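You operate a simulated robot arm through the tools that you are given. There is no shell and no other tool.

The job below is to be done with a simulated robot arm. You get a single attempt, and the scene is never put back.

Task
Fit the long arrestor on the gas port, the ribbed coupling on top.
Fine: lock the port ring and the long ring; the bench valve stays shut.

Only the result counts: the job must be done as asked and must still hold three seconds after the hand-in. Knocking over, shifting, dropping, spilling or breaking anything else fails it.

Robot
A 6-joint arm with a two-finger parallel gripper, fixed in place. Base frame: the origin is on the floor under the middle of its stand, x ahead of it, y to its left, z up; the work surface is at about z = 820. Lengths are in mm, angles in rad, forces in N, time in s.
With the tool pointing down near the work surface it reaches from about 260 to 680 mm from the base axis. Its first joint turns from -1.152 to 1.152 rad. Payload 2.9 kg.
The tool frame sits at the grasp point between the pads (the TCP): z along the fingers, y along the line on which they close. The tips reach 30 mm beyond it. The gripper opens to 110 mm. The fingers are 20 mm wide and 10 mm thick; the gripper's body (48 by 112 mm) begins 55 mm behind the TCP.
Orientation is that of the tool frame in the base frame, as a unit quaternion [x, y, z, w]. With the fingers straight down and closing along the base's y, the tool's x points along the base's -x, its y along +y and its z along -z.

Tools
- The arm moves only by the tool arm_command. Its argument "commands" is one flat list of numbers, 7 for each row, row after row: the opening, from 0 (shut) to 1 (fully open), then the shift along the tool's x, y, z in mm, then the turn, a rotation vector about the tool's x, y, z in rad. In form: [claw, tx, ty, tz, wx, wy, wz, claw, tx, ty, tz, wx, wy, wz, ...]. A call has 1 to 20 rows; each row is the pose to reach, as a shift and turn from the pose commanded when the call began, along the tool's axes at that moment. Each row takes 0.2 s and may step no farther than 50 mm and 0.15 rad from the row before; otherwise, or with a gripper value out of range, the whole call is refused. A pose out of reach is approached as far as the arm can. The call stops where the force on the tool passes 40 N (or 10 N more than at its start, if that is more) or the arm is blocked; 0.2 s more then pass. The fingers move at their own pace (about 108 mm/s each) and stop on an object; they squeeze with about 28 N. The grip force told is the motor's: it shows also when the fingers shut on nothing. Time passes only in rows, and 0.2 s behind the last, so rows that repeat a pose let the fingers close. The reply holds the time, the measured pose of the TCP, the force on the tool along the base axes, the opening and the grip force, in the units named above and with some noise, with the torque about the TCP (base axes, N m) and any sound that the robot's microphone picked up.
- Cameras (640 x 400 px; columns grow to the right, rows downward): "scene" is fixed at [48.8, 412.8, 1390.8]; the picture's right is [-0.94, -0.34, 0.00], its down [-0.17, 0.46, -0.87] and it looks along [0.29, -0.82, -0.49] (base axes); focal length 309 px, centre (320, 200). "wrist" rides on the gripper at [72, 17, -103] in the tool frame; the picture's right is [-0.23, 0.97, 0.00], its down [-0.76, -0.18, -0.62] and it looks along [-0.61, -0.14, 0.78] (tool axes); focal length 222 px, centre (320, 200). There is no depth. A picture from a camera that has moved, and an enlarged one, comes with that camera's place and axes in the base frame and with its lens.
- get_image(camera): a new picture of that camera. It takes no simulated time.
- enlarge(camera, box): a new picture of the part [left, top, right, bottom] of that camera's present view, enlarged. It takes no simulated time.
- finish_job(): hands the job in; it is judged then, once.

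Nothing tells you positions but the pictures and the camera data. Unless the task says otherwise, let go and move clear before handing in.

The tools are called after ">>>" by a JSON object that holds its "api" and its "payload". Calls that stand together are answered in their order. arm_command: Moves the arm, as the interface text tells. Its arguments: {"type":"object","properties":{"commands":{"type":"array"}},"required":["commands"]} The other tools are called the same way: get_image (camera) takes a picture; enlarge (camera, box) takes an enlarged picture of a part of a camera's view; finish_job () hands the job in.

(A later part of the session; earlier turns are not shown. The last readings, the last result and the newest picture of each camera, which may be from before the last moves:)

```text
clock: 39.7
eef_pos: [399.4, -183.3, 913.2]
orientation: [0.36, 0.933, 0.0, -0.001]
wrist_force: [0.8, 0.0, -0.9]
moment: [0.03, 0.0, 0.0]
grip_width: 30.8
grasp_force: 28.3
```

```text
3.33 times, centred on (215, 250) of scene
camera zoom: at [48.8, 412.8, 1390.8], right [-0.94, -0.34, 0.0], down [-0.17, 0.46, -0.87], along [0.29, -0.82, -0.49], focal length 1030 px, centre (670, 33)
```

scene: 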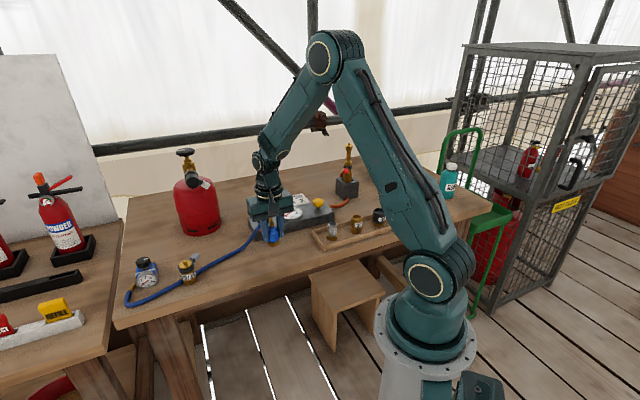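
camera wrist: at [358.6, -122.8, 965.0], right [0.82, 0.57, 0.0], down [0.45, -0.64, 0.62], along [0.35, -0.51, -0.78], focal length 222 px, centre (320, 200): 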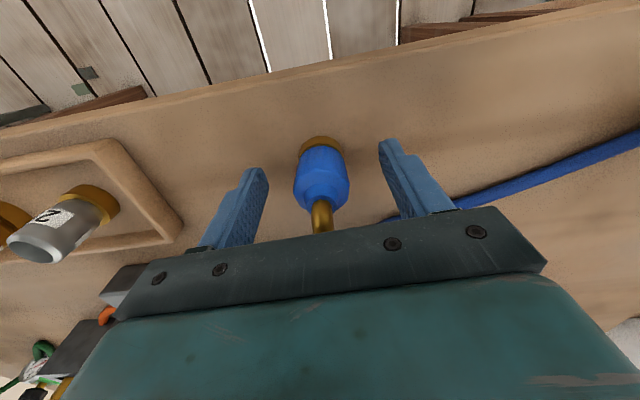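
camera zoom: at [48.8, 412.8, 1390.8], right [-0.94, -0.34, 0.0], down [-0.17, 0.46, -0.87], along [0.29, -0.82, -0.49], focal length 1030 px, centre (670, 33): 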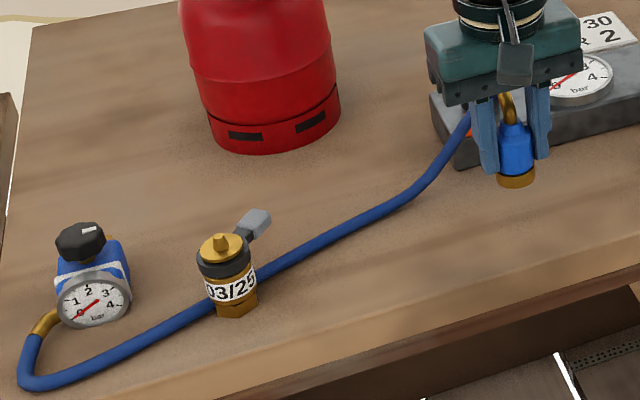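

The hose lifts naturally, with its section beside 03/25 still flat on the bench. Lifting further while starting to turn the coupling counter-clockwise.

>>> {"api": "arm_command", "payload": {"commands": [0, 0, 0, -12, 0, 0, 0, 0, 0, 0, -24, 0, 0, 0, 0, 0, 0, -36, 0, 0, -0.1, 0, 0, 0, -48, 0, 0, -0.2, 0, 0, 0, -60, 0, 0, -0.3, 0, 0, 0, -72, 0, 0, -0.4, 0, 0, 0, -84, 0, 0, -0.5, 0, 0, 0, -96, 0, 0, -0.6, 0, 0, 0, -110, 0, 0, -0.7, 0, 0, 0, -110, 0, 0, -0.7]}}

>>> {"api": "enlarge", "payload": {"camera": "scene", "box": [120, 160, 310, 310]}}

>>> {"api": "get_image", "payload": {"camera": "wrist"}}

```text
clock: 41.9
eef_pos: [401.4, -184.2, 1022.8]
orientation: [0.017, 1.0, 0.0, -0.001]
wrist_force: [0.0, 0.4, -1.2]
moment: [-0.01, -0.01, 0.0]
grip_width: 30.6
grasp_force: 28.4
```

```text
2.67 times, centred on (215, 235) of scene
camera zoom: at [48.8, 412.8, 1390.8], right [-0.94, -0.34, 0.0], down [-0.17, 0.46, -0.87], along [0.29, -0.82, -0.49], focal length 824 px, centre (600, 107)
```

zoom: 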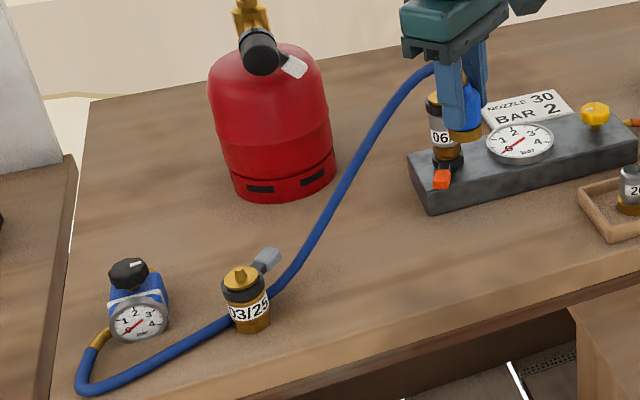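

```text
taken
camera wrist: at [329.5, -165.4, 1125.9], right [0.26, 0.97, 0.0], down [0.76, -0.2, 0.62], along [0.6, -0.16, -0.78], focal length 222 px, centre (320, 200)
```

wrist: 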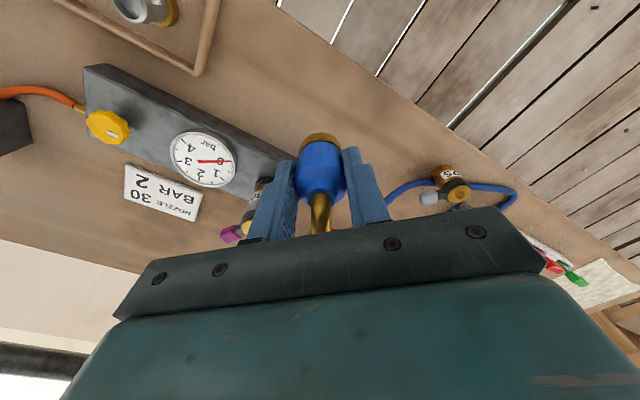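

The hose now hangs in an arc toward 03/25. I'll check closely that it isn't touching 03/25's lever.

>>> {"api": "enlarge", "payload": {"camera": "scene", "box": [170, 230, 230, 290]}}

>>> {"api": "enlarge", "payload": {"camera": "wrist", "box": [370, 150, 530, 250]}}

```text
6.67 times, centred on (200, 260) of scene
camera zoom: at [48.8, 412.8, 1390.8], right [-0.94, -0.34, 0.0], down [-0.17, 0.46, -0.87], along [0.29, -0.82, -0.49], focal length 2060 px, centre (1120, -200)
```

zoom: 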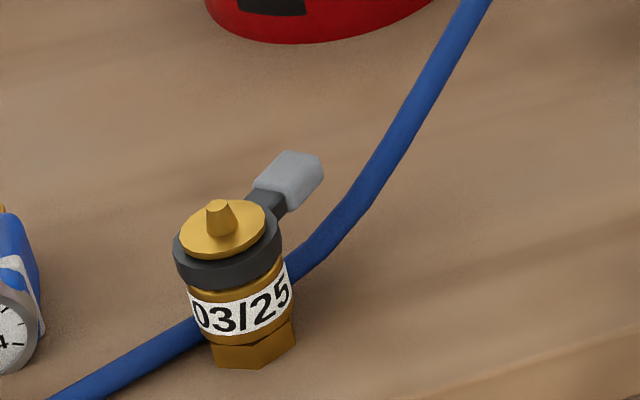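

```text
4.00 times, centred on (450, 200) of wrist
camera zoom: at [329.5, -165.4, 1125.9], right [0.26, 0.97, 0.0], down [0.76, -0.2, 0.62], along [0.6, -0.16, -0.78], focal length 888 px, centre (-200, 200)
```

zoom: 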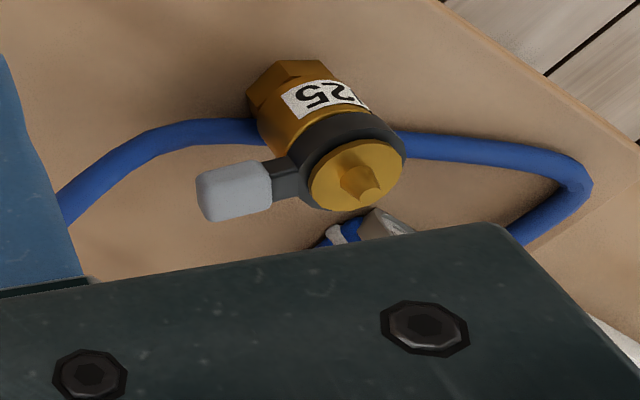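

The hose rises just beneath the tip of 03/25's lever. I'll zoom in to see the actual clearance before moving on.

>>> {"api": "enlarge", "payload": {"camera": "wrist", "box": [415, 155, 480, 215]}}

>>> {"api": "enlarge", "payload": {"camera": "scene", "box": [180, 245, 215, 285]}}

```text
6.67 times, centred on (448, 185) of wrist
camera zoom: at [329.5, -165.4, 1125.9], right [0.26, 0.97, 0.0], down [0.76, -0.2, 0.62], along [0.6, -0.16, -0.78], focal length 1481 px, centre (-530, 300)
```

zoom: 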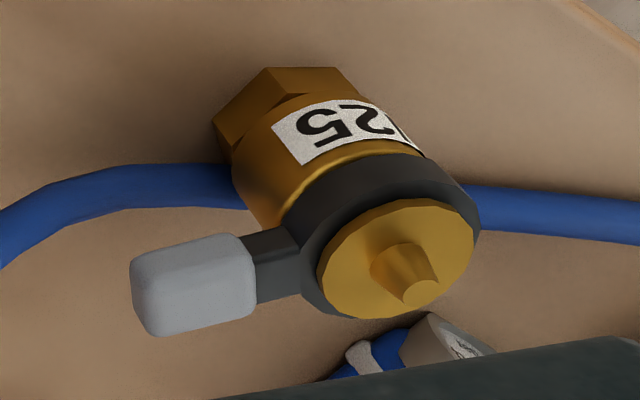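

```text
10.00 times, centred on (198, 265) of scene
camera zoom: at [48.8, 412.8, 1390.8], right [-0.94, -0.34, 0.0], down [-0.17, 0.46, -0.87], along [0.29, -0.82, -0.49], focal length 3090 px, centre (1545, -450)
```

zoom: 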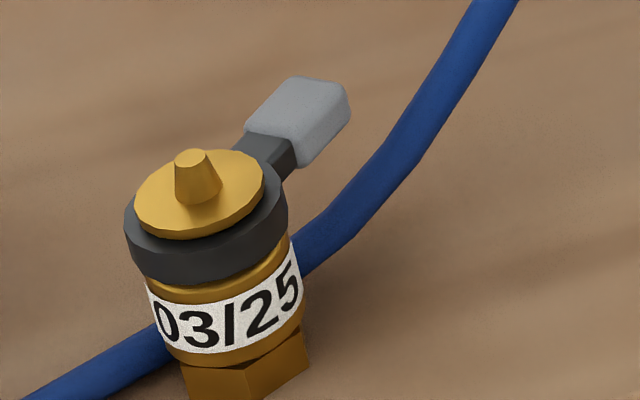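

03/25 hasn't moved and the hose clears it. I'll lower slightly to add slack, then move toward the port while turning the hose exit toward the regulator, stopping short for a check.

>>> {"api": "arm_command", "payload": {"commands": [0, 0, 0, 6, 0, 0, 0, 0, -7.8, -8.3, 13, 0, 0, -0.0875, 0, -15.6, -16.6, 13, 0, 0, -0.175, 0, -23.4, -24.9, 13, 0, 0, -0.2625, 0, -31.2, -33.2, 13, 0, 0, -0.35, 0, -39, -41.5, 13, 0, 0, -0.4375, 0, -46.9, -49.8, 13, 0, 0, -0.525, 0, -54.7, -58.1, 13, 0, 0, -0.6125, 0, -62.5, -66.4, 13, 0, 0, -0.7, 0, -70.3, -74.7, 13, 0, 0, -0.7875, 0, -70.3, -74.7, 13, 0, 0, -0.7875]}}

>>> {"api": "enlarge", "payload": {"camera": "scene", "box": [120, 150, 310, 310]}}

>>> {"api": "enlarge", "payload": {"camera": "scene", "box": [180, 245, 215, 285]}}

>>> {"api": "get_image", "payload": {"camera": "wrist"}}

```text
clock: 44.3
eef_pos: [469.2, -263.0, 1010.7]
orientation: [-0.367, 0.93, 0.001, -0.002]
wrist_force: [-0.5, 0.6, -1.6]
moment: [0.01, 0.0, -0.02]
grip_width: 30.1
grasp_force: 27.8
```

```text
2.50 times, centred on (215, 230) of scene
camera zoom: at [48.9, 412.8, 1390.8], right [-0.94, -0.34, 0.0], down [-0.17, 0.46, -0.87], along [0.29, -0.82, -0.49], focal length 772 px, centre (582, 125)
```

zoom: 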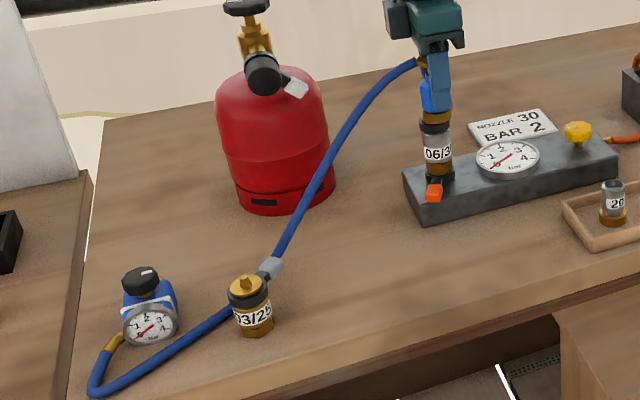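

```text
10.00 times, centred on (198, 265) of scene
camera zoom: at [48.9, 412.8, 1390.8], right [-0.94, -0.34, 0.0], down [-0.17, 0.46, -0.87], along [0.29, -0.82, -0.49], focal length 3090 px, centre (1545, -450)
```

zoom: 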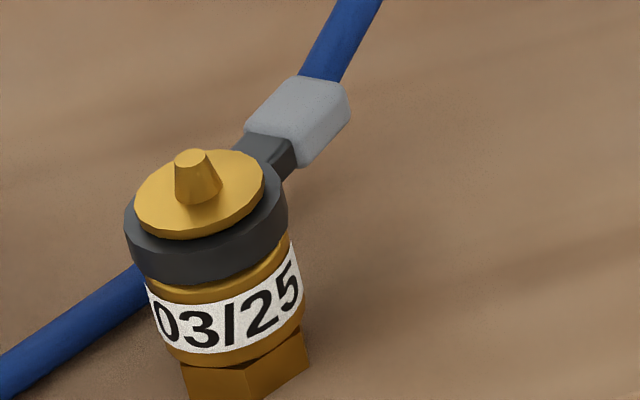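

```text
taken
camera wrist: at [404.5, -301.2, 1113.1], right [-0.5, 0.87, 0.0], down [0.68, 0.39, 0.62], along [0.54, 0.31, -0.78], focal length 222 px, centre (320, 200)
```

wrist: 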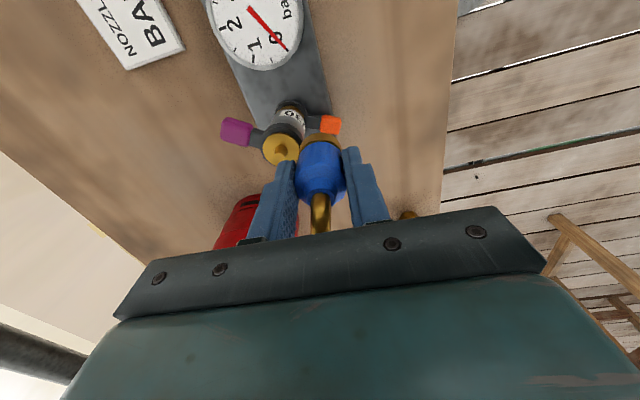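

03/25 hasn't moved at all, and the hose has swung clear behind its lever. I'll move the remaining ~32 mm to put the coupling over the arrestor.

>>> {"api": "arm_command", "payload": {"commands": [0, -0.2, -8, 0, 0, 0, -0.065, 0, -0.4, -16, 0, 0, 0, -0.13, 0, -0.5, -24, 0, 0, 0, -0.2, 0, -0.7, -32.2, 0, 0, 0, -0.2625, 0, -0.7, -32.2, 0, 0, 0, -0.2625]}}

>>> {"api": "enlarge", "payload": {"camera": "scene", "box": [240, 165, 285, 225]}}

>>> {"api": "enlarge", "payload": {"camera": "scene", "box": [120, 150, 310, 310]}}

>>> {"api": "enlarge", "payload": {"camera": "wrist", "box": [260, 100, 380, 240]}}

```text
clock: 45.5
eef_pos: [491.4, -283.4, 1009.9]
orientation: [-0.486, 0.874, 0.0, -0.001]
wrist_force: [1.2, 0.1, -1.5]
moment: [-0.02, 0.01, 0.0]
grip_width: 30.2
grasp_force: 28.1
```

```text
6.67 times, centred on (262, 195) of scene
camera zoom: at [48.8, 412.8, 1390.8], right [-0.94, -0.34, 0.0], down [-0.17, 0.46, -0.87], along [0.29, -0.82, -0.49], focal length 2060 px, centre (703, 233)
```

zoom: 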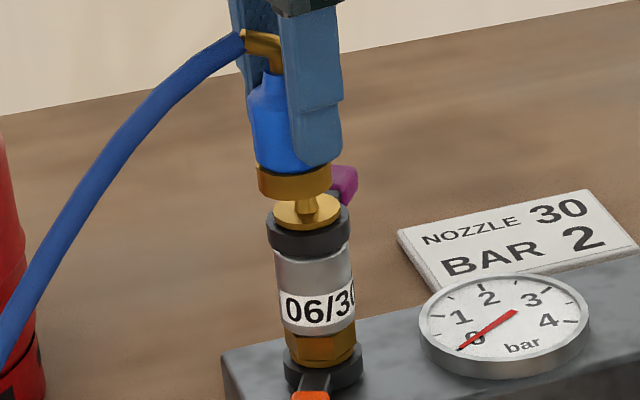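

```text
2.50 times, centred on (215, 230) of scene
camera zoom: at [48.8, 412.8, 1390.8], right [-0.94, -0.34, 0.0], down [-0.17, 0.46, -0.87], along [0.29, -0.82, -0.49], focal length 772 px, centre (582, 125)
```

zoom: 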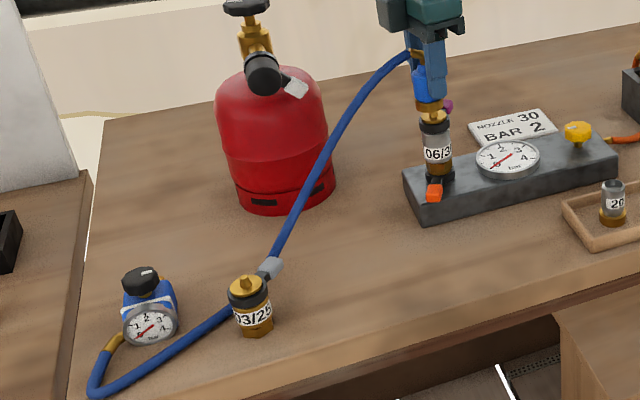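

```text
2.86 times, centred on (320, 170) of wrist
camera zoom: at [439.2, -338.1, 1112.4], right [-0.71, 0.71, 0.0], down [0.55, 0.55, 0.62], along [0.44, 0.44, -0.78], focal length 635 px, centre (320, 286)
```

zoom: 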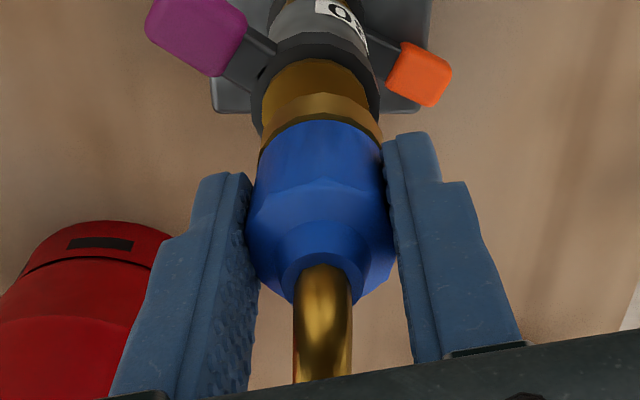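

The coupling is over the arrestor with a few millimetres' offset. I'll zoom both views for a precise correction.

>>> {"api": "enlarge", "payload": {"camera": "scene", "box": [248, 170, 278, 210]}}

>>> {"api": "enlarge", "payload": {"camera": "wrist", "box": [285, 95, 355, 175]}}

```text
10.00 times, centred on (263, 190) of scene
camera zoom: at [48.8, 412.8, 1390.8], right [-0.94, -0.34, 0.0], down [-0.17, 0.46, -0.87], along [0.29, -0.82, -0.49], focal length 3090 px, centre (890, 300)
```

zoom: 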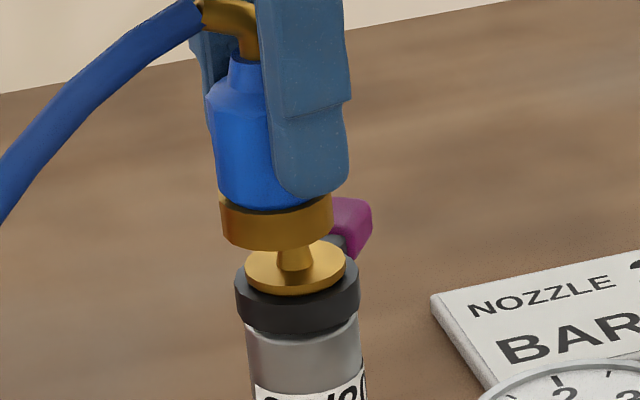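

```text
5.00 times, centred on (320, 135) of wrist
camera zoom: at [439.2, -338.1, 1112.4], right [-0.71, 0.71, 0.0], down [0.55, 0.55, 0.62], along [0.44, 0.44, -0.78], focal length 1111 px, centre (320, 525)
```

zoom: 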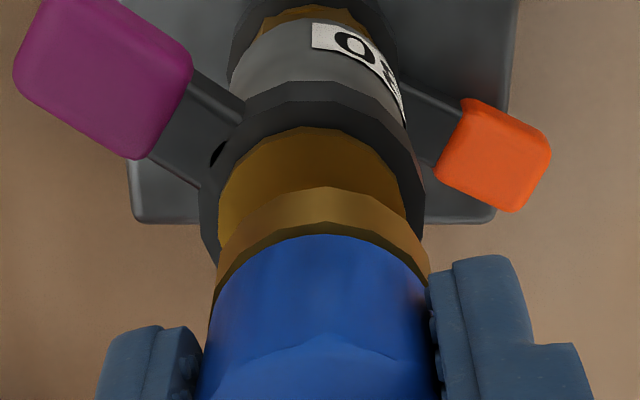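

The coupling is upright but sits a few millimetres lower in the grip than expected. I'll raise 4 mm and shift about +5 mm along tool x to centre it over the peg, then re-check.

>>> {"api": "arm_command", "payload": {"commands": [0, 0, 0, -4, 0, 0, 0, 0, 2.6, -0.3, -4, 0, 0, 0, 0, 5, -0.6, -4, 0, 0, 0, 0, 5, -0.6, -4, 0, 0, 0]}}

>>> {"api": "enlarge", "payload": {"camera": "scene", "box": [248, 170, 278, 210]}}

>>> {"api": "enlarge", "payload": {"camera": "wrist", "box": [285, 95, 355, 175]}}

```text
clock: 46.5
eef_pos: [489.3, -287.0, 1014.6]
orientation: [-0.485, 0.874, 0.0, -0.001]
wrist_force: [-0.3, 0.5, -1.5]
moment: [0.03, -0.01, 0.01]
grip_width: 30.4
grasp_force: 28.1
```

```text
10.00 times, centred on (263, 190) of scene
camera zoom: at [48.8, 412.8, 1390.8], right [-0.94, -0.34, 0.0], down [-0.17, 0.46, -0.87], along [0.29, -0.82, -0.49], focal length 3090 px, centre (890, 300)
```

zoom: 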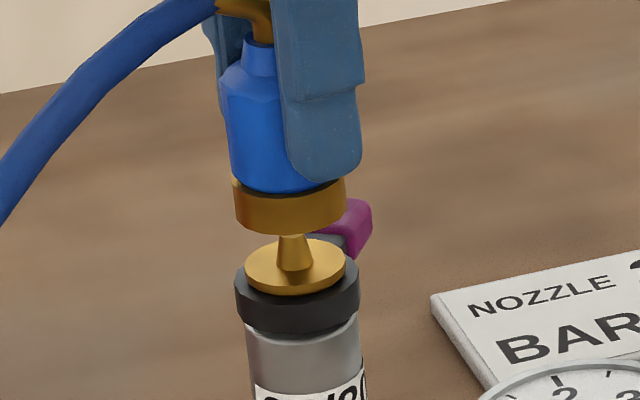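

```text
5.00 times, centred on (320, 135) of wrist
camera zoom: at [436.3, -341.6, 1116.4], right [-0.71, 0.71, 0.0], down [0.55, 0.55, 0.62], along [0.44, 0.44, -0.78], focal length 1111 px, centre (320, 525)
```

zoom: 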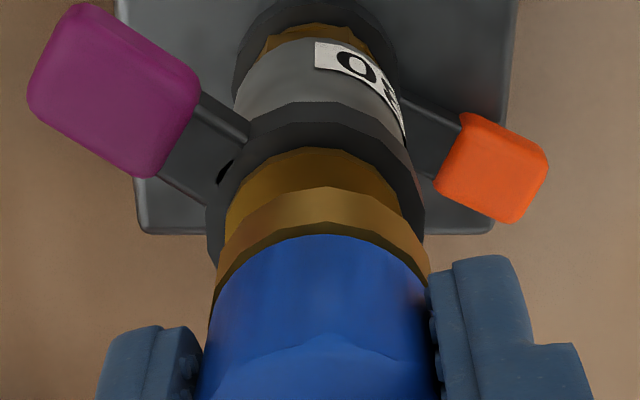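

Well aligned now; the two views agree on a final correction of about (+0.7, −1.6) mm. I'll apply it and lower until the peg just enters.

>>> {"api": "arm_command", "payload": {"commands": [0, 0.7, -1.6, 0, 0, 0, 0, 0, 0.7, -1.6, 3, 0, 0, 0, 0, 0.7, -1.6, 6, 0, 0, 0, 0, 0.7, -1.6, 8, 0, 0, 0, 0, 0.7, -1.6, 8, 0, 0, 0]}}

>>> {"api": "enlarge", "payload": {"camera": "scene", "box": [248, 170, 278, 210]}}

>>> {"api": "enlarge", "payload": {"camera": "wrist", "box": [285, 95, 355, 175]}}

```text
clock: 47.7
eef_pos: [488.1, -290.3, 1005.3]
orientation: [-0.485, 0.874, 0.0, -0.001]
wrist_force: [0.3, 0.6, -0.5]
moment: [0.0, 0.01, 0.01]
grip_width: 30.1
grasp_force: 27.8
```

```text
10.00 times, centred on (263, 190) of scene
camera zoom: at [48.8, 412.8, 1390.8], right [-0.94, -0.34, 0.0], down [-0.17, 0.46, -0.87], along [0.29, -0.82, -0.49], focal length 3090 px, centre (890, 300)
```

zoom: 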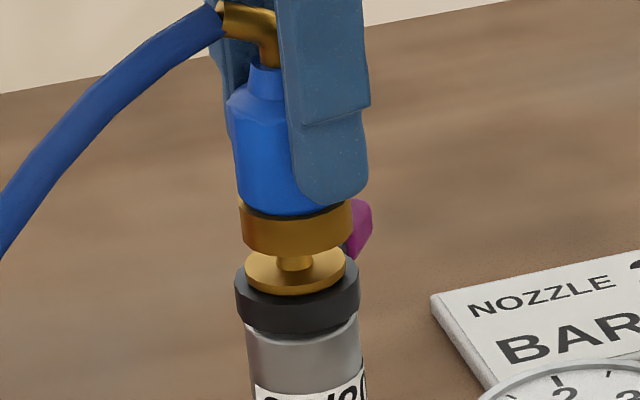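

```text
5.00 times, centred on (320, 135) of wrist
camera zoom: at [436.3, -343.8, 1108.1], right [-0.71, 0.71, 0.0], down [0.55, 0.55, 0.62], along [0.44, 0.44, -0.78], focal length 1111 px, centre (320, 525)
```

zoom: 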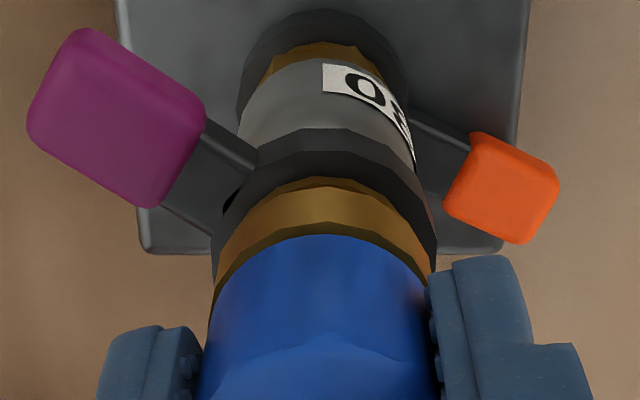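

About 1.4 mm over-shifted; I'll correct by (−1.2, −0.7) mm and lower further onto the peg.

>>> {"api": "arm_command", "payload": {"commands": [0, -1.2, -0.7, -1, 0, 0, 0, 0, -1.2, -0.7, 0, 0, 0, 0, 0, -1.2, -0.7, 2, 0, 0, 0, 0, -1.2, -0.7, 4, 0, 0, 0, 0, -1.2, -0.7, 4, 0, 0, 0]}}

>>> {"api": "enlarge", "payload": {"camera": "scene", "box": [248, 170, 278, 210]}}

>>> {"api": "enlarge", "payload": {"camera": "wrist", "box": [285, 95, 355, 175]}}

```text
clock: 48.9
eef_pos: [490.6, -287.8, 1001.7]
orientation: [-0.486, 0.874, 0.0, -0.001]
wrist_force: [0.8, 0.4, -1.1]
moment: [0.04, 0.04, 0.04]
grip_width: 30.3
grasp_force: 27.9
```

```text
10.00 times, centred on (263, 190) of scene
camera zoom: at [48.8, 412.8, 1390.8], right [-0.94, -0.34, 0.0], down [-0.17, 0.46, -0.87], along [0.29, -0.82, -0.49], focal length 3090 px, centre (890, 300)
```

zoom: 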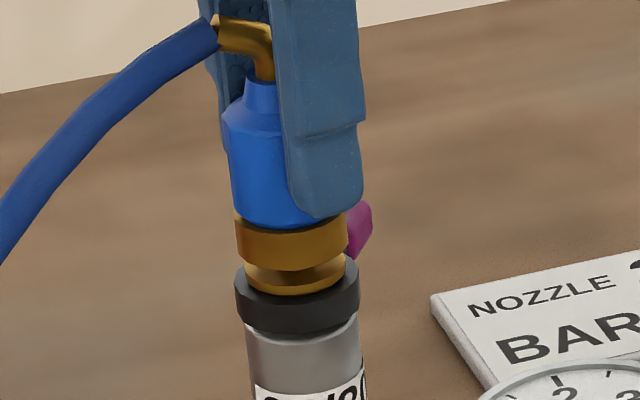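

```text
5.00 times, centred on (320, 135) of wrist
camera zoom: at [437.8, -342.9, 1104.0], right [-0.71, 0.71, 0.0], down [0.55, 0.55, 0.62], along [0.44, 0.44, -0.78], focal length 1111 px, centre (320, 525)
```

zoom: 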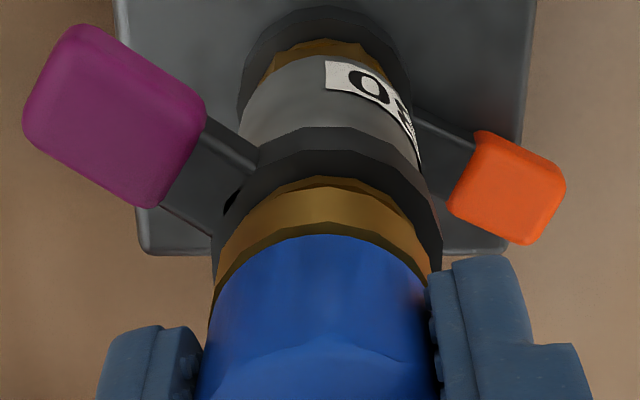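

Aligned within half a millimetre and the peg is entering. I'll apply a small nudge and continue down until it seats.

>>> {"api": "arm_command", "payload": {"commands": [0, 0.6, 0.2, 1, 0, 0, 0, 0, 0.6, 0.2, 2.5, 0, 0, 0, 0, 0.6, 0.2, 4, 0, 0, 0, 0, 0.6, 0.2, 5.5, 0, 0, 0, 0, 0.6, 0.2, 5.5, 0, 0, 0]}}

>>> {"api": "enlarge", "payload": {"camera": "scene", "box": [248, 170, 278, 210]}}

>>> {"api": "enlarge", "payload": {"camera": "wrist", "box": [285, 95, 355, 175]}}

```text
clock: 50.1
eef_pos: [490.8, -291.7, 994.5]
orientation: [-0.486, 0.874, 0.001, -0.001]
wrist_force: [0.1, -0.7, -0.2]
moment: [0.02, -0.01, -0.04]
grip_width: 29.9
grasp_force: 27.8
```

```text
10.00 times, centred on (263, 190) of scene
camera zoom: at [48.8, 412.8, 1390.8], right [-0.94, -0.34, 0.0], down [-0.17, 0.46, -0.87], along [0.29, -0.82, -0.49], focal length 3090 px, centre (890, 300)
```

zoom: 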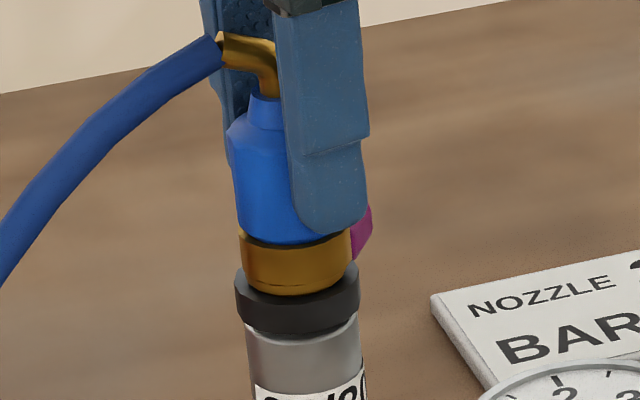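

```text
5.00 times, centred on (320, 135) of wrist
camera zoom: at [437.5, -343.9, 1098.3], right [-0.71, 0.71, 0.0], down [0.55, 0.55, 0.62], along [0.44, 0.44, -0.78], focal length 1111 px, centre (320, 525)
```

zoom: 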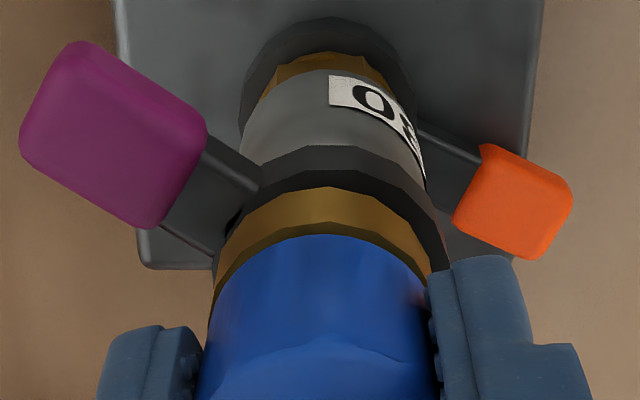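

The coupling is practically on the arrestor's disc with no side load. I'll press down gently until contact force shows.

>>> {"api": "arm_command", "payload": {"commands": [0, -0.3, 0, 0.8, 0, 0, 0, 0, -0.3, 0, 1.6, 0, 0, 0, 0, -0.3, 0, 1.6, 0, 0, 0]}}

>>> {"api": "enlarge", "payload": {"camera": "scene", "box": [248, 180, 278, 220]}}

```text
clock: 50.9
eef_pos: [490.7, -288.5, 994.6]
orientation: [-0.485, 0.874, 0.001, -0.001]
wrist_force: [-14.1, 9.0, 14.5]
moment: [0.16, 0.23, 0.29]
grip_width: 30.3
grasp_force: 27.8
```

```text
10.00 times, centred on (263, 200) of scene
camera zoom: at [48.2, 413.2, 1390.7], right [-0.94, -0.34, 0.0], down [-0.17, 0.46, -0.87], along [0.29, -0.82, -0.49], focal length 3090 px, centre (890, 200)
```

zoom: 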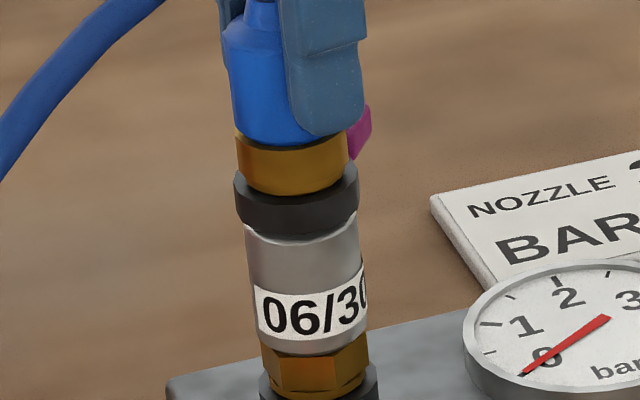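

Contact at 14 N vertical and the base sits flush, with a ~17 N side load toward tool +y. I'll relieve that before releasing.

>>> {"api": "arm_command", "payload": {"commands": [0, 0, 0.5, 0, 0, 0, 0, 0, 0, 0.8, 0, 0, 0, 0, 0, 0, 0.8, 0, 0, 0, 0]}}

```text
clock: 51.7
eef_pos: [491.4, -289.7, 995.7]
orientation: [-0.485, 0.875, 0.0, -0.001]
wrist_force: [-14.6, 6.4, 19.7]
moment: [0.17, 0.22, 0.31]
grip_width: 30.1
grasp_force: 28.1
```

Side load is still about 16 N toward tool +y. I'll ease another millimetre that way.

>>> {"api": "arm_command", "payload": {"commands": [0, 0.1, 0.6, -0.3, 0, 0, 0, 0, 0.1, 1.1, -0.5, 0, 0, 0, 0, 0.1, 1.1, -0.5, 0, 0, 0]}}

```text
clock: 52.5
eef_pos: [489.4, -288.7, 995.3]
orientation: [-0.486, 0.874, 0.0, 0.0]
wrist_force: [2.0, 1.6, 10.1]
moment: [0.16, -0.15, 0.16]
grip_width: 30.0
grasp_force: 28.2
```

Side load is nearly gone. I'll open the fingers slightly and check that the coupling stays seated on its own.

>>> {"api": "arm_command", "payload": {"commands": [0.3, 0, 0, 0, 0, 0, 0, 0.34, 0, 0, 0, 0, 0, 0, 0.38, 0, 0, 0, 0, 0, 0, 0.38, 0, 0, 0, 0, 0, 0]}}

>>> {"api": "enlarge", "payload": {"camera": "scene", "box": [240, 165, 285, 225]}}

>>> {"api": "enlarge", "payload": {"camera": "wrist", "box": [255, 95, 385, 240]}}

```text
clock: 53.5
eef_pos: [488.6, -289.2, 994.8]
orientation: [-0.485, 0.874, 0.001, -0.001]
wrist_force: [-0.6, -0.3, 0.8]
moment: [-0.01, 0.0, -0.01]
grip_width: 41.8
grasp_force: 0.1
```

```text
6.67 times, centred on (262, 195) of scene
camera zoom: at [48.8, 412.8, 1390.8], right [-0.94, -0.34, 0.0], down [-0.17, 0.46, -0.87], along [0.29, -0.82, -0.49], focal length 2060 px, centre (703, 233)
```

zoom: 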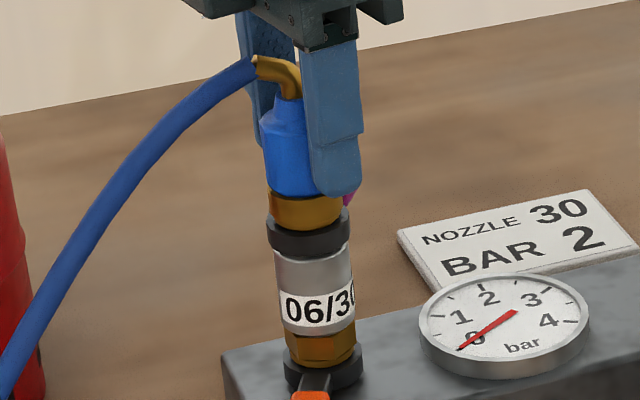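

```text
2.76 times, centred on (320, 168) of wrist
camera zoom: at [436.7, -342.5, 1097.4], right [-0.71, 0.71, 0.0], down [0.55, 0.55, 0.62], along [0.44, 0.44, -0.78], focal length 613 px, centre (320, 290)
```

zoom: 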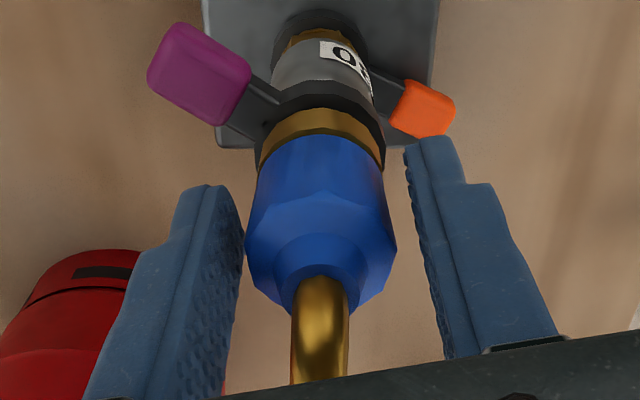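

The coupling stands on the arrestor unaided. I'll rise clear of the elbow, close the fingers, and position on the clockwise side of the magenta lever.

>>> {"api": "arm_command", "payload": {"commands": [0.38, 0, 0, -20, 0, 0, 0, 0.38, 0, 0, -50, 0, 0, 0, 0.38, 0, 0, -85, 0, 0, 0, 0.38, 10, -2.3, -85, 0, 0, -0.1, 0.2, 20, -4.6, -85, 0, 0, -0.22, 0, 30, -7, -85, 0, 0, -0.34, 0, 40, -9.4, -85, 0, 0, -0.46, 0, 50, -11.7, -85, 0, 0, -0.58, 0, 50, -11.7, -85, 0, 0, -0.646, 0, 50, -11.7, -85, 0, 0, -0.646]}}

>>> {"api": "get_image", "payload": {"camera": "wrist"}}

>>> {"api": "enlarge", "payload": {"camera": "scene", "box": [220, 140, 310, 230]}}

```text
clock: 55.7
eef_pos: [473.1, -336.3, 1081.2]
orientation: [0.738, -0.675, -0.001, 0.001]
wrist_force: [0.6, 0.0, 0.2]
moment: [0.02, -0.01, 0.01]
grip_width: 0.0
grasp_force: 28.3
```

```text
taken
camera wrist: at [462.5, -412.2, 1183.6], right [-0.99, 0.14, 0.0], down [0.11, 0.77, 0.62], along [0.09, 0.62, -0.78], focal length 222 px, centre (320, 200)
```

wrist: 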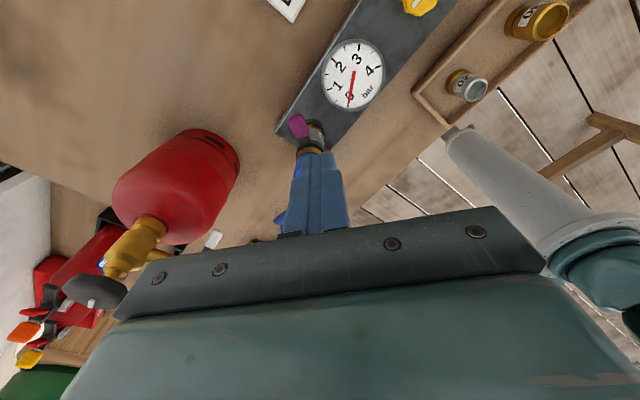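

```text
4.44 times, centred on (265, 185) of scene
camera zoom: at [48.8, 412.8, 1390.8], right [-0.94, -0.34, 0.0], down [-0.17, 0.46, -0.87], along [0.29, -0.82, -0.49], focal length 1373 px, centre (564, 267)
```

zoom: 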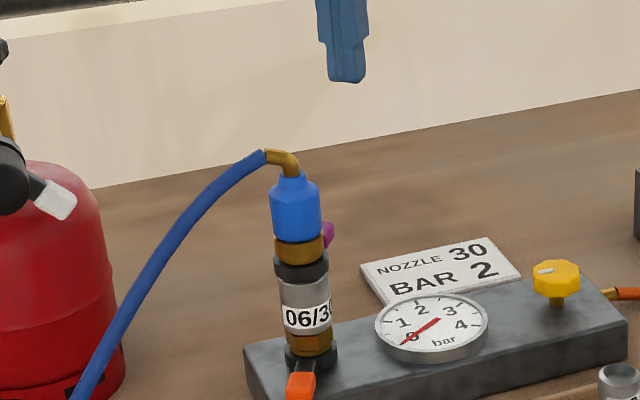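

The stack (port, arrestor, coupling) is standing upright. I'll zoom to locate the magenta lever relative to the fingers.

>>> {"api": "enlarge", "payload": {"camera": "wrist", "box": [260, 85, 380, 215]}}

>>> {"api": "enlarge", "payload": {"camera": "scene", "box": [245, 165, 285, 230]}}

```text
3.08 times, centred on (320, 150) of wrist
camera zoom: at [462.5, -412.2, 1183.6], right [-0.99, 0.14, 0.0], down [0.11, 0.77, 0.62], along [0.09, 0.62, -0.78], focal length 684 px, centre (320, 354)
```

zoom: 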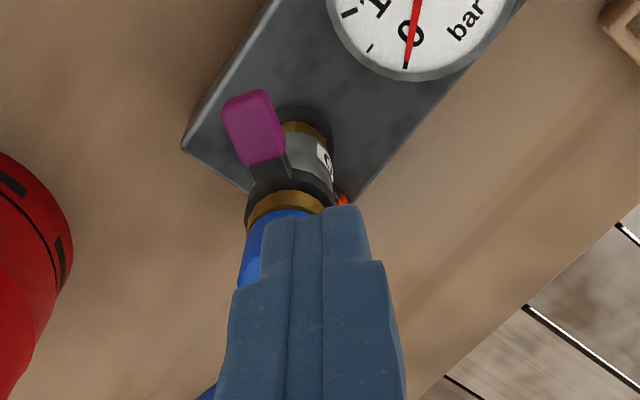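

```text
6.15 times, centred on (265, 198) of scene
camera zoom: at [48.8, 412.8, 1390.8], right [-0.94, -0.34, 0.0], down [-0.17, 0.46, -0.87], along [0.29, -0.82, -0.49], focal length 1901 px, centre (658, 215)
```

zoom: 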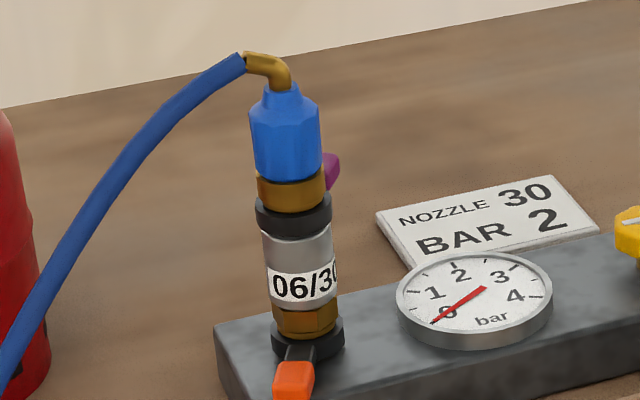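

The magenta lever is centred near (500,-325), about 8 mm to the side of the fingers' path. I'll lower to lever height and nudge slightly inward.

>>> {"api": "arm_command", "payload": {"commands": [0, -2, 1, 40, 0, 0, 0, 0, -5, 1, 80, 0, 0, 0, 0, -5, 1, 105, 0, 0, 0, 0, -5, 1, 121, 0, 0, 0, 0, -5, 1, 121, 0, 0, 0]}}

>>> {"api": "get_image", "payload": {"camera": "wrist"}}

>>> {"api": "enlarge", "payload": {"camera": "scene", "box": [225, 145, 305, 225]}}

```text
clock: 56.9
eef_pos: [471.4, -329.3, 957.6]
orientation: [0.738, -0.675, 0.0, 0.001]
wrist_force: [-0.7, -0.2, 0.5]
moment: [0.03, 0.01, 0.05]
grip_width: 0.0
grasp_force: 28.0
```

```text
taken
camera wrist: at [460.0, -405.2, 1060.8], right [-0.99, 0.14, 0.0], down [0.11, 0.77, 0.62], along [0.09, 0.62, -0.78], focal length 222 px, centre (320, 200)
```

wrist: 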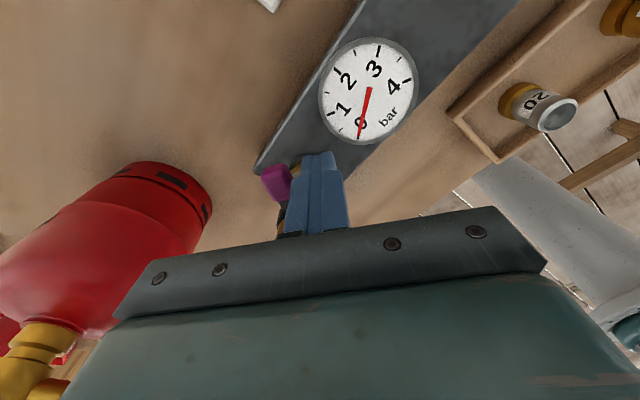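

```text
5.00 times, centred on (265, 185) of scene
camera zoom: at [48.8, 412.8, 1390.8], right [-0.94, -0.34, 0.0], down [-0.17, 0.46, -0.87], along [0.29, -0.82, -0.49], focal length 1545 px, centre (595, 275)
```

zoom: 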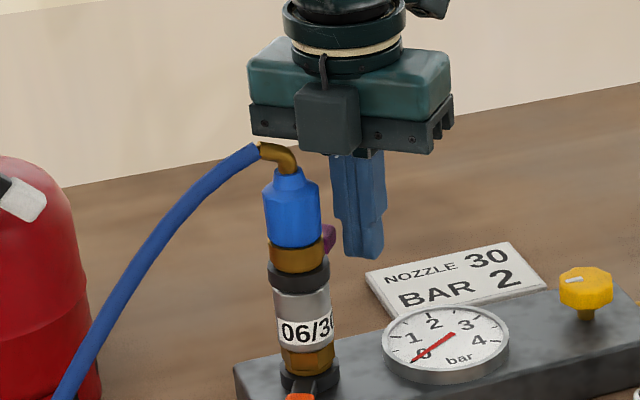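

The gripper's side box would come close to the elbow if I swept like this. I'll back outward slightly and tilt the tool about 17° so its body leans away from the coupling.

>>> {"api": "arm_command", "payload": {"commands": [0, 6, 0, 0, 0, 0, 0, 0, 8, 0, 0, 0, -0.1, 0, 0, 9, 0, 0, 0, -0.2, 0, 0, 10, 0, 0, 0, -0.3, 0, 0, 10, 0, 0, 0, -0.3, 0]}}

>>> {"api": "get_image", "payload": {"camera": "wrist"}}

>>> {"api": "enlarge", "payload": {"camera": "scene", "box": [225, 145, 305, 225]}}

```text
clock: 58.1
eef_pos: [456.0, -349.6, 952.8]
orientation: [0.73, -0.668, -0.107, -0.098]
wrist_force: [-0.5, 0.3, -0.4]
moment: [-0.05, 0.0, -0.03]
grip_width: 0.0
grasp_force: 28.2
out of reach, approached as far as the arm can: row 4, 5
```

```text
taken
camera wrist: at [447.2, -451.5, 1030.0], right [-0.99, 0.13, 0.07], down [0.13, 0.56, 0.82], along [0.07, 0.81, -0.58], focal length 222 px, centre (320, 200)
```

wrist: 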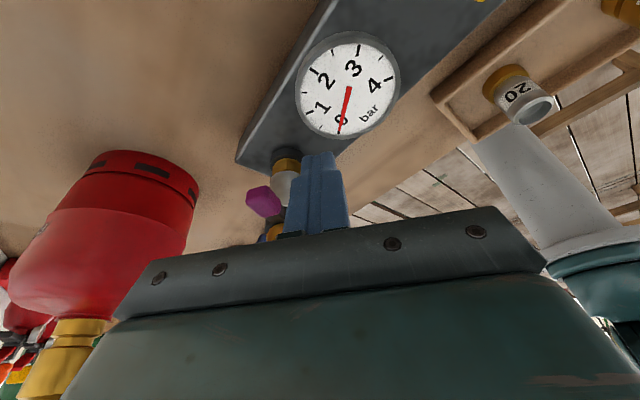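

```text
5.00 times, centred on (265, 185) of scene
camera zoom: at [48.8, 412.8, 1390.8], right [-0.94, -0.34, 0.0], down [-0.17, 0.46, -0.87], along [0.29, -0.82, -0.49], focal length 1545 px, centre (595, 275)
```

zoom: 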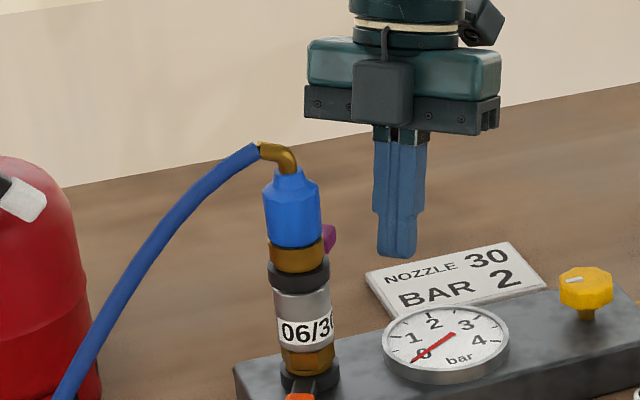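

The tilt put the arm at its reach limit, so that approach won't work here. I'll rise, straighten the tool, and instead flip the yaw so the gripper's camera side (which sits higher) faces the coupling.

>>> {"api": "arm_command", "payload": {"commands": [0, -5.7, 0, -19, 0, 0.1, 0, 0, -14, 0, -48, 0, 0.2, 0, 0, -25.7, 0, -86, 0, 0.3, 0, 0, -34, 0, -115, 0, 0.3, 0, 0, -34, 0, -115, 0, 0.3, 0]}}

>>> {"api": "enlarge", "payload": {"camera": "scene", "box": [225, 125, 305, 225]}}

```text
clock: 59.3
eef_pos: [455.7, -345.1, 1072.1]
orientation: [0.738, -0.675, -0.001, 0.001]
wrist_force: [-0.1, -0.7, 1.2]
moment: [-0.03, -0.01, -0.01]
grip_width: 0.0
grasp_force: 27.9
```

```text
4.00 times, centred on (265, 175) of scene
camera zoom: at [48.8, 412.8, 1390.8], right [-0.94, -0.34, 0.0], down [-0.17, 0.46, -0.87], along [0.29, -0.82, -0.49], focal length 1236 px, centre (540, 300)
```

zoom: 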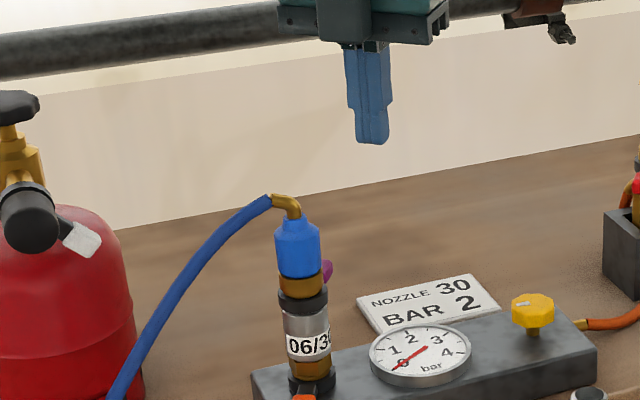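

Clear and upright again. I'll rotate the gripper by half a turn in two calls while staying above the elbow height.

>>> {"api": "arm_command", "payload": {"commands": [0, -0.6, -1.5, -10, 0, 0, 0.147, 0, -1.2, -3, -10, 0, 0, 0.294, 0, -1.8, -4.5, -10, 0, 0, 0.441, 0, -2.4, -6, -10, 0, 0, 0.588, 0, -3, -7.5, -10, 0, 0, 0.735, 0, -3.6, -9, -10, 0, 0, 0.882, 0, -4.2, -10.5, -10, 0, 0, 1.029, 0, -4.8, -12, -10, 0, 0, 1.176, 0, -5.4, -13.5, -10, 0, 0, 1.323, 0, -6, -15, -10, 0, 0, 1.47, 0, -6.5, -16.6, -10, 0, 0, 1.617]}}

>>> {"api": "arm_command", "payload": {"commands": [0, 0, 0, 0, 0, 0, 0.147, 0, 0, 0, 0, 0, 0, 0.294, 0, 0, 0, 0, 0, 0, 0.441, 0, 0, 0, 0, 0, 0, 0.588, 0, 0, 0, 0, 0, 0, 0.735, 0, 0, 0, 0, 0, 0, 0.882, 0, 0, 0, 0, 0, 0, 1.029, 0, 0, 0, 0, 0, 0, 1.176, 0, 0, 0, 0, 0, 0, 1.323, 0, 0, 0, 0, 0, 0, 1.47, 0, 0, 0, 0, 0, 0, 1.613, 0, 0, 0, 0, 0, 0, 1.613]}}

>>> {"api": "get_image", "payload": {"camera": "wrist"}}

>>> {"api": "enlarge", "payload": {"camera": "scene", "box": [225, 125, 305, 225]}}

```text
clock: 61.7
eef_pos: [471.8, -342.4, 1082.8]
orientation: [-0.02, 1.0, 0.0, -0.001]
wrist_force: [0.1, 0.2, 0.2]
moment: [0.02, -0.01, -0.01]
grip_width: 0.1
grasp_force: 28.1
```

```text
clock: 64.3
eef_pos: [471.9, -343.0, 1083.1]
orientation: [0.708, 0.706, 0.001, -0.001]
wrist_force: [0.1, -0.3, 0.0]
moment: [0.02, -0.04, -0.02]
grip_width: 0.0
grasp_force: 28.1
```

```text
taken
camera wrist: at [488.3, -271.3, 1185.1], right [0.97, -0.23, 0.0], down [-0.18, -0.76, 0.62], along [-0.14, -0.61, -0.78], focal length 222 px, centre (320, 200)
```

wrist: 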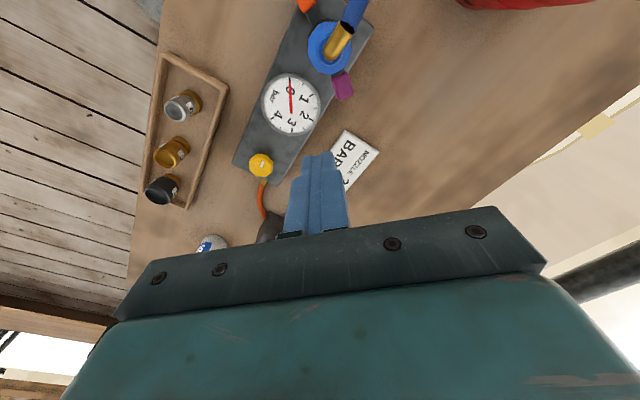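

```text
4.00 times, centred on (265, 175) of scene
camera zoom: at [48.8, 412.8, 1390.8], right [-0.94, -0.34, 0.0], down [-0.17, 0.46, -0.87], along [0.29, -0.82, -0.49], focal length 1236 px, centre (540, 300)
```

zoom: 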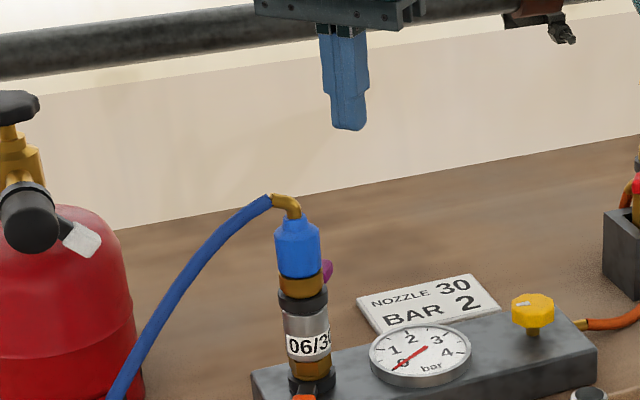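

The gripper now faces the right way, camera side toward the coupling. I'll zoom to locate the magenta lever from here.

>>> {"api": "enlarge", "payload": {"camera": "wrist", "box": [270, 0, 390, 130]}}

```text
3.08 times, centred on (330, 65) of wrist
camera zoom: at [488.3, -271.3, 1185.1], right [0.97, -0.23, 0.0], down [-0.18, -0.76, 0.62], along [-0.14, -0.61, -0.78], focal length 684 px, centre (289, 615)
```

zoom: 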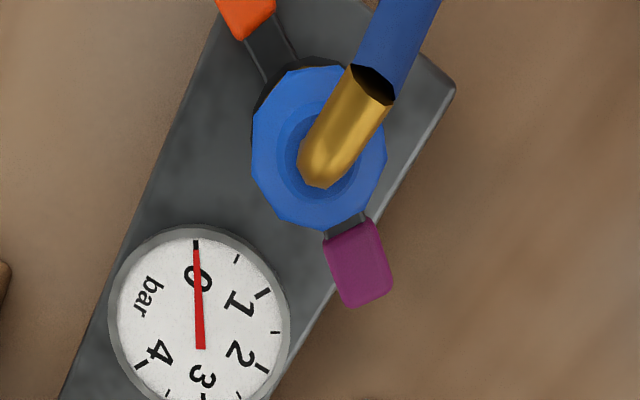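

Lever located at about (499,-325.5). I'll shift 7 mm inward and lower to lever height; the camera housing clears the elbow by about 30 mm.

>>> {"api": "arm_command", "payload": {"commands": [0, 4, -0.5, 35, 0, 0, 0, 0, 7.5, -0.7, 75, 0, 0, 0, 0, 7.5, -0.7, 105, 0, 0, 0, 0, 7.5, -0.7, 121, 0, 0, 0, 0, 7.5, -0.7, 121, 0, 0, 0]}}

>>> {"api": "get_image", "payload": {"camera": "wrist"}}

>>> {"api": "enlarge", "payload": {"camera": "scene", "box": [225, 135, 305, 225]}}

```text
clock: 65.5
eef_pos: [469.5, -333.0, 961.9]
orientation: [0.707, 0.707, 0.0, -0.001]
wrist_force: [0.8, -0.2, -0.2]
moment: [0.03, -0.01, 0.0]
grip_width: 0.0
grasp_force: 28.4
```

```text
taken
camera wrist: at [486.9, -262.0, 1063.8], right [0.97, -0.23, 0.0], down [-0.18, -0.76, 0.62], along [-0.14, -0.61, -0.78], focal length 222 px, centre (320, 200)
```

wrist: 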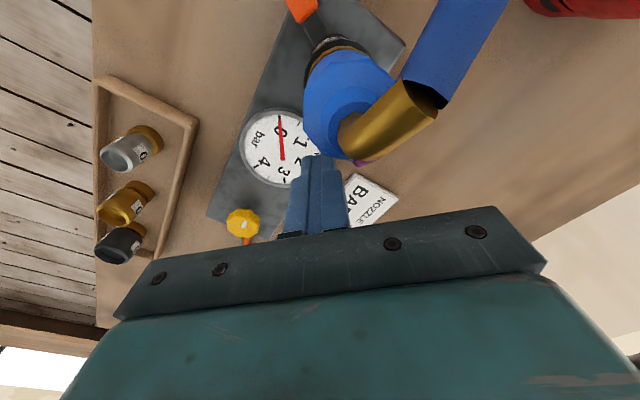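

```text
4.44 times, centred on (265, 180) of scene
camera zoom: at [48.8, 412.8, 1390.8], right [-0.94, -0.34, 0.0], down [-0.17, 0.46, -0.87], along [0.29, -0.82, -0.49], focal length 1373 px, centre (564, 289)
```

zoom: 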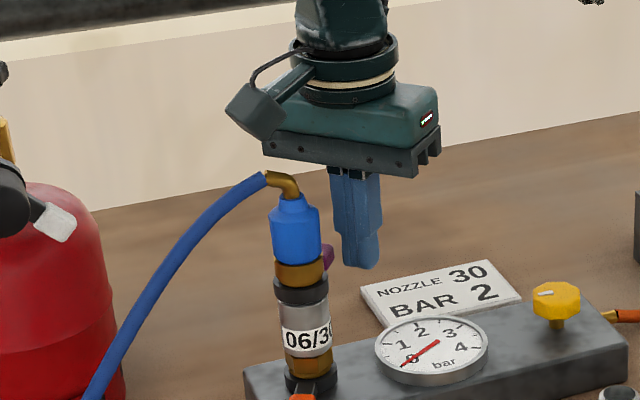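

Good clearance all around. Now I'll gently push the magenta lever counter-clockwise to test it.

>>> {"api": "arm_command", "payload": {"commands": [0, 1.1, 6, 0, 0, 0, 0, 0, -0.3, 11.5, 0, 0, 0, 0, 0, -0.8, 14.4, 0, 0, 0, 0, 0, -1.1, 17.2, 0, 0, 0, 0]}}

>>> {"api": "get_image", "payload": {"camera": "wrist"}}

>>> {"api": "enlarge", "payload": {"camera": "scene", "box": [240, 160, 290, 225]}}

```text
clock: 66.5
eef_pos: [488.2, -335.6, 959.9]
orientation: [0.707, 0.707, -0.001, -0.002]
wrist_force: [-0.4, -0.6, 1.1]
moment: [0.03, 0.01, 0.01]
grip_width: 0.4
grasp_force: 28.3
```

```text
taken
camera wrist: at [504.8, -264.8, 1062.9], right [0.97, -0.23, 0.0], down [-0.18, -0.76, 0.62], along [-0.14, -0.61, -0.78], focal length 222 px, centre (320, 200)
```

wrist: 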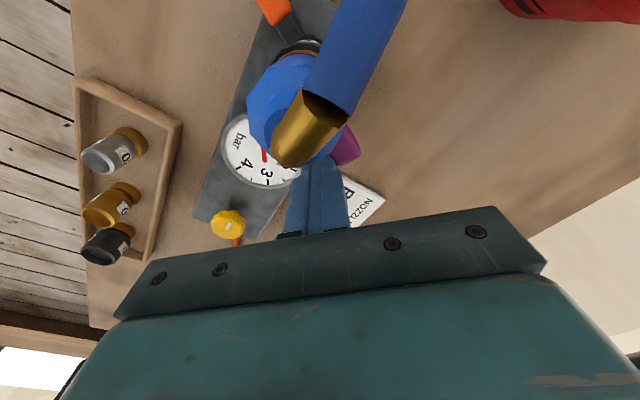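

```text
6.15 times, centred on (265, 192) of scene
camera zoom: at [48.8, 412.8, 1390.8], right [-0.94, -0.34, 0.0], down [-0.17, 0.46, -0.87], along [0.29, -0.82, -0.49], focal length 1901 px, centre (658, 246)
```

zoom: 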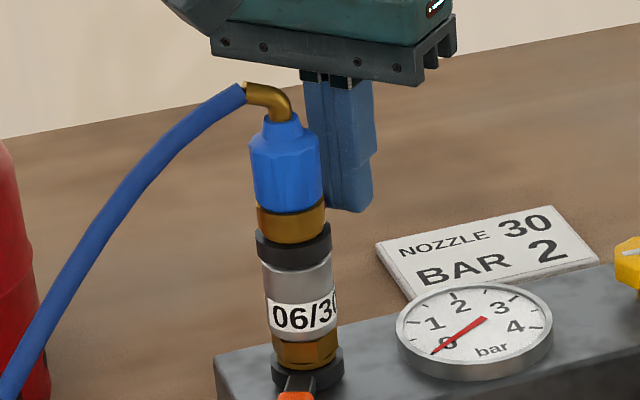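

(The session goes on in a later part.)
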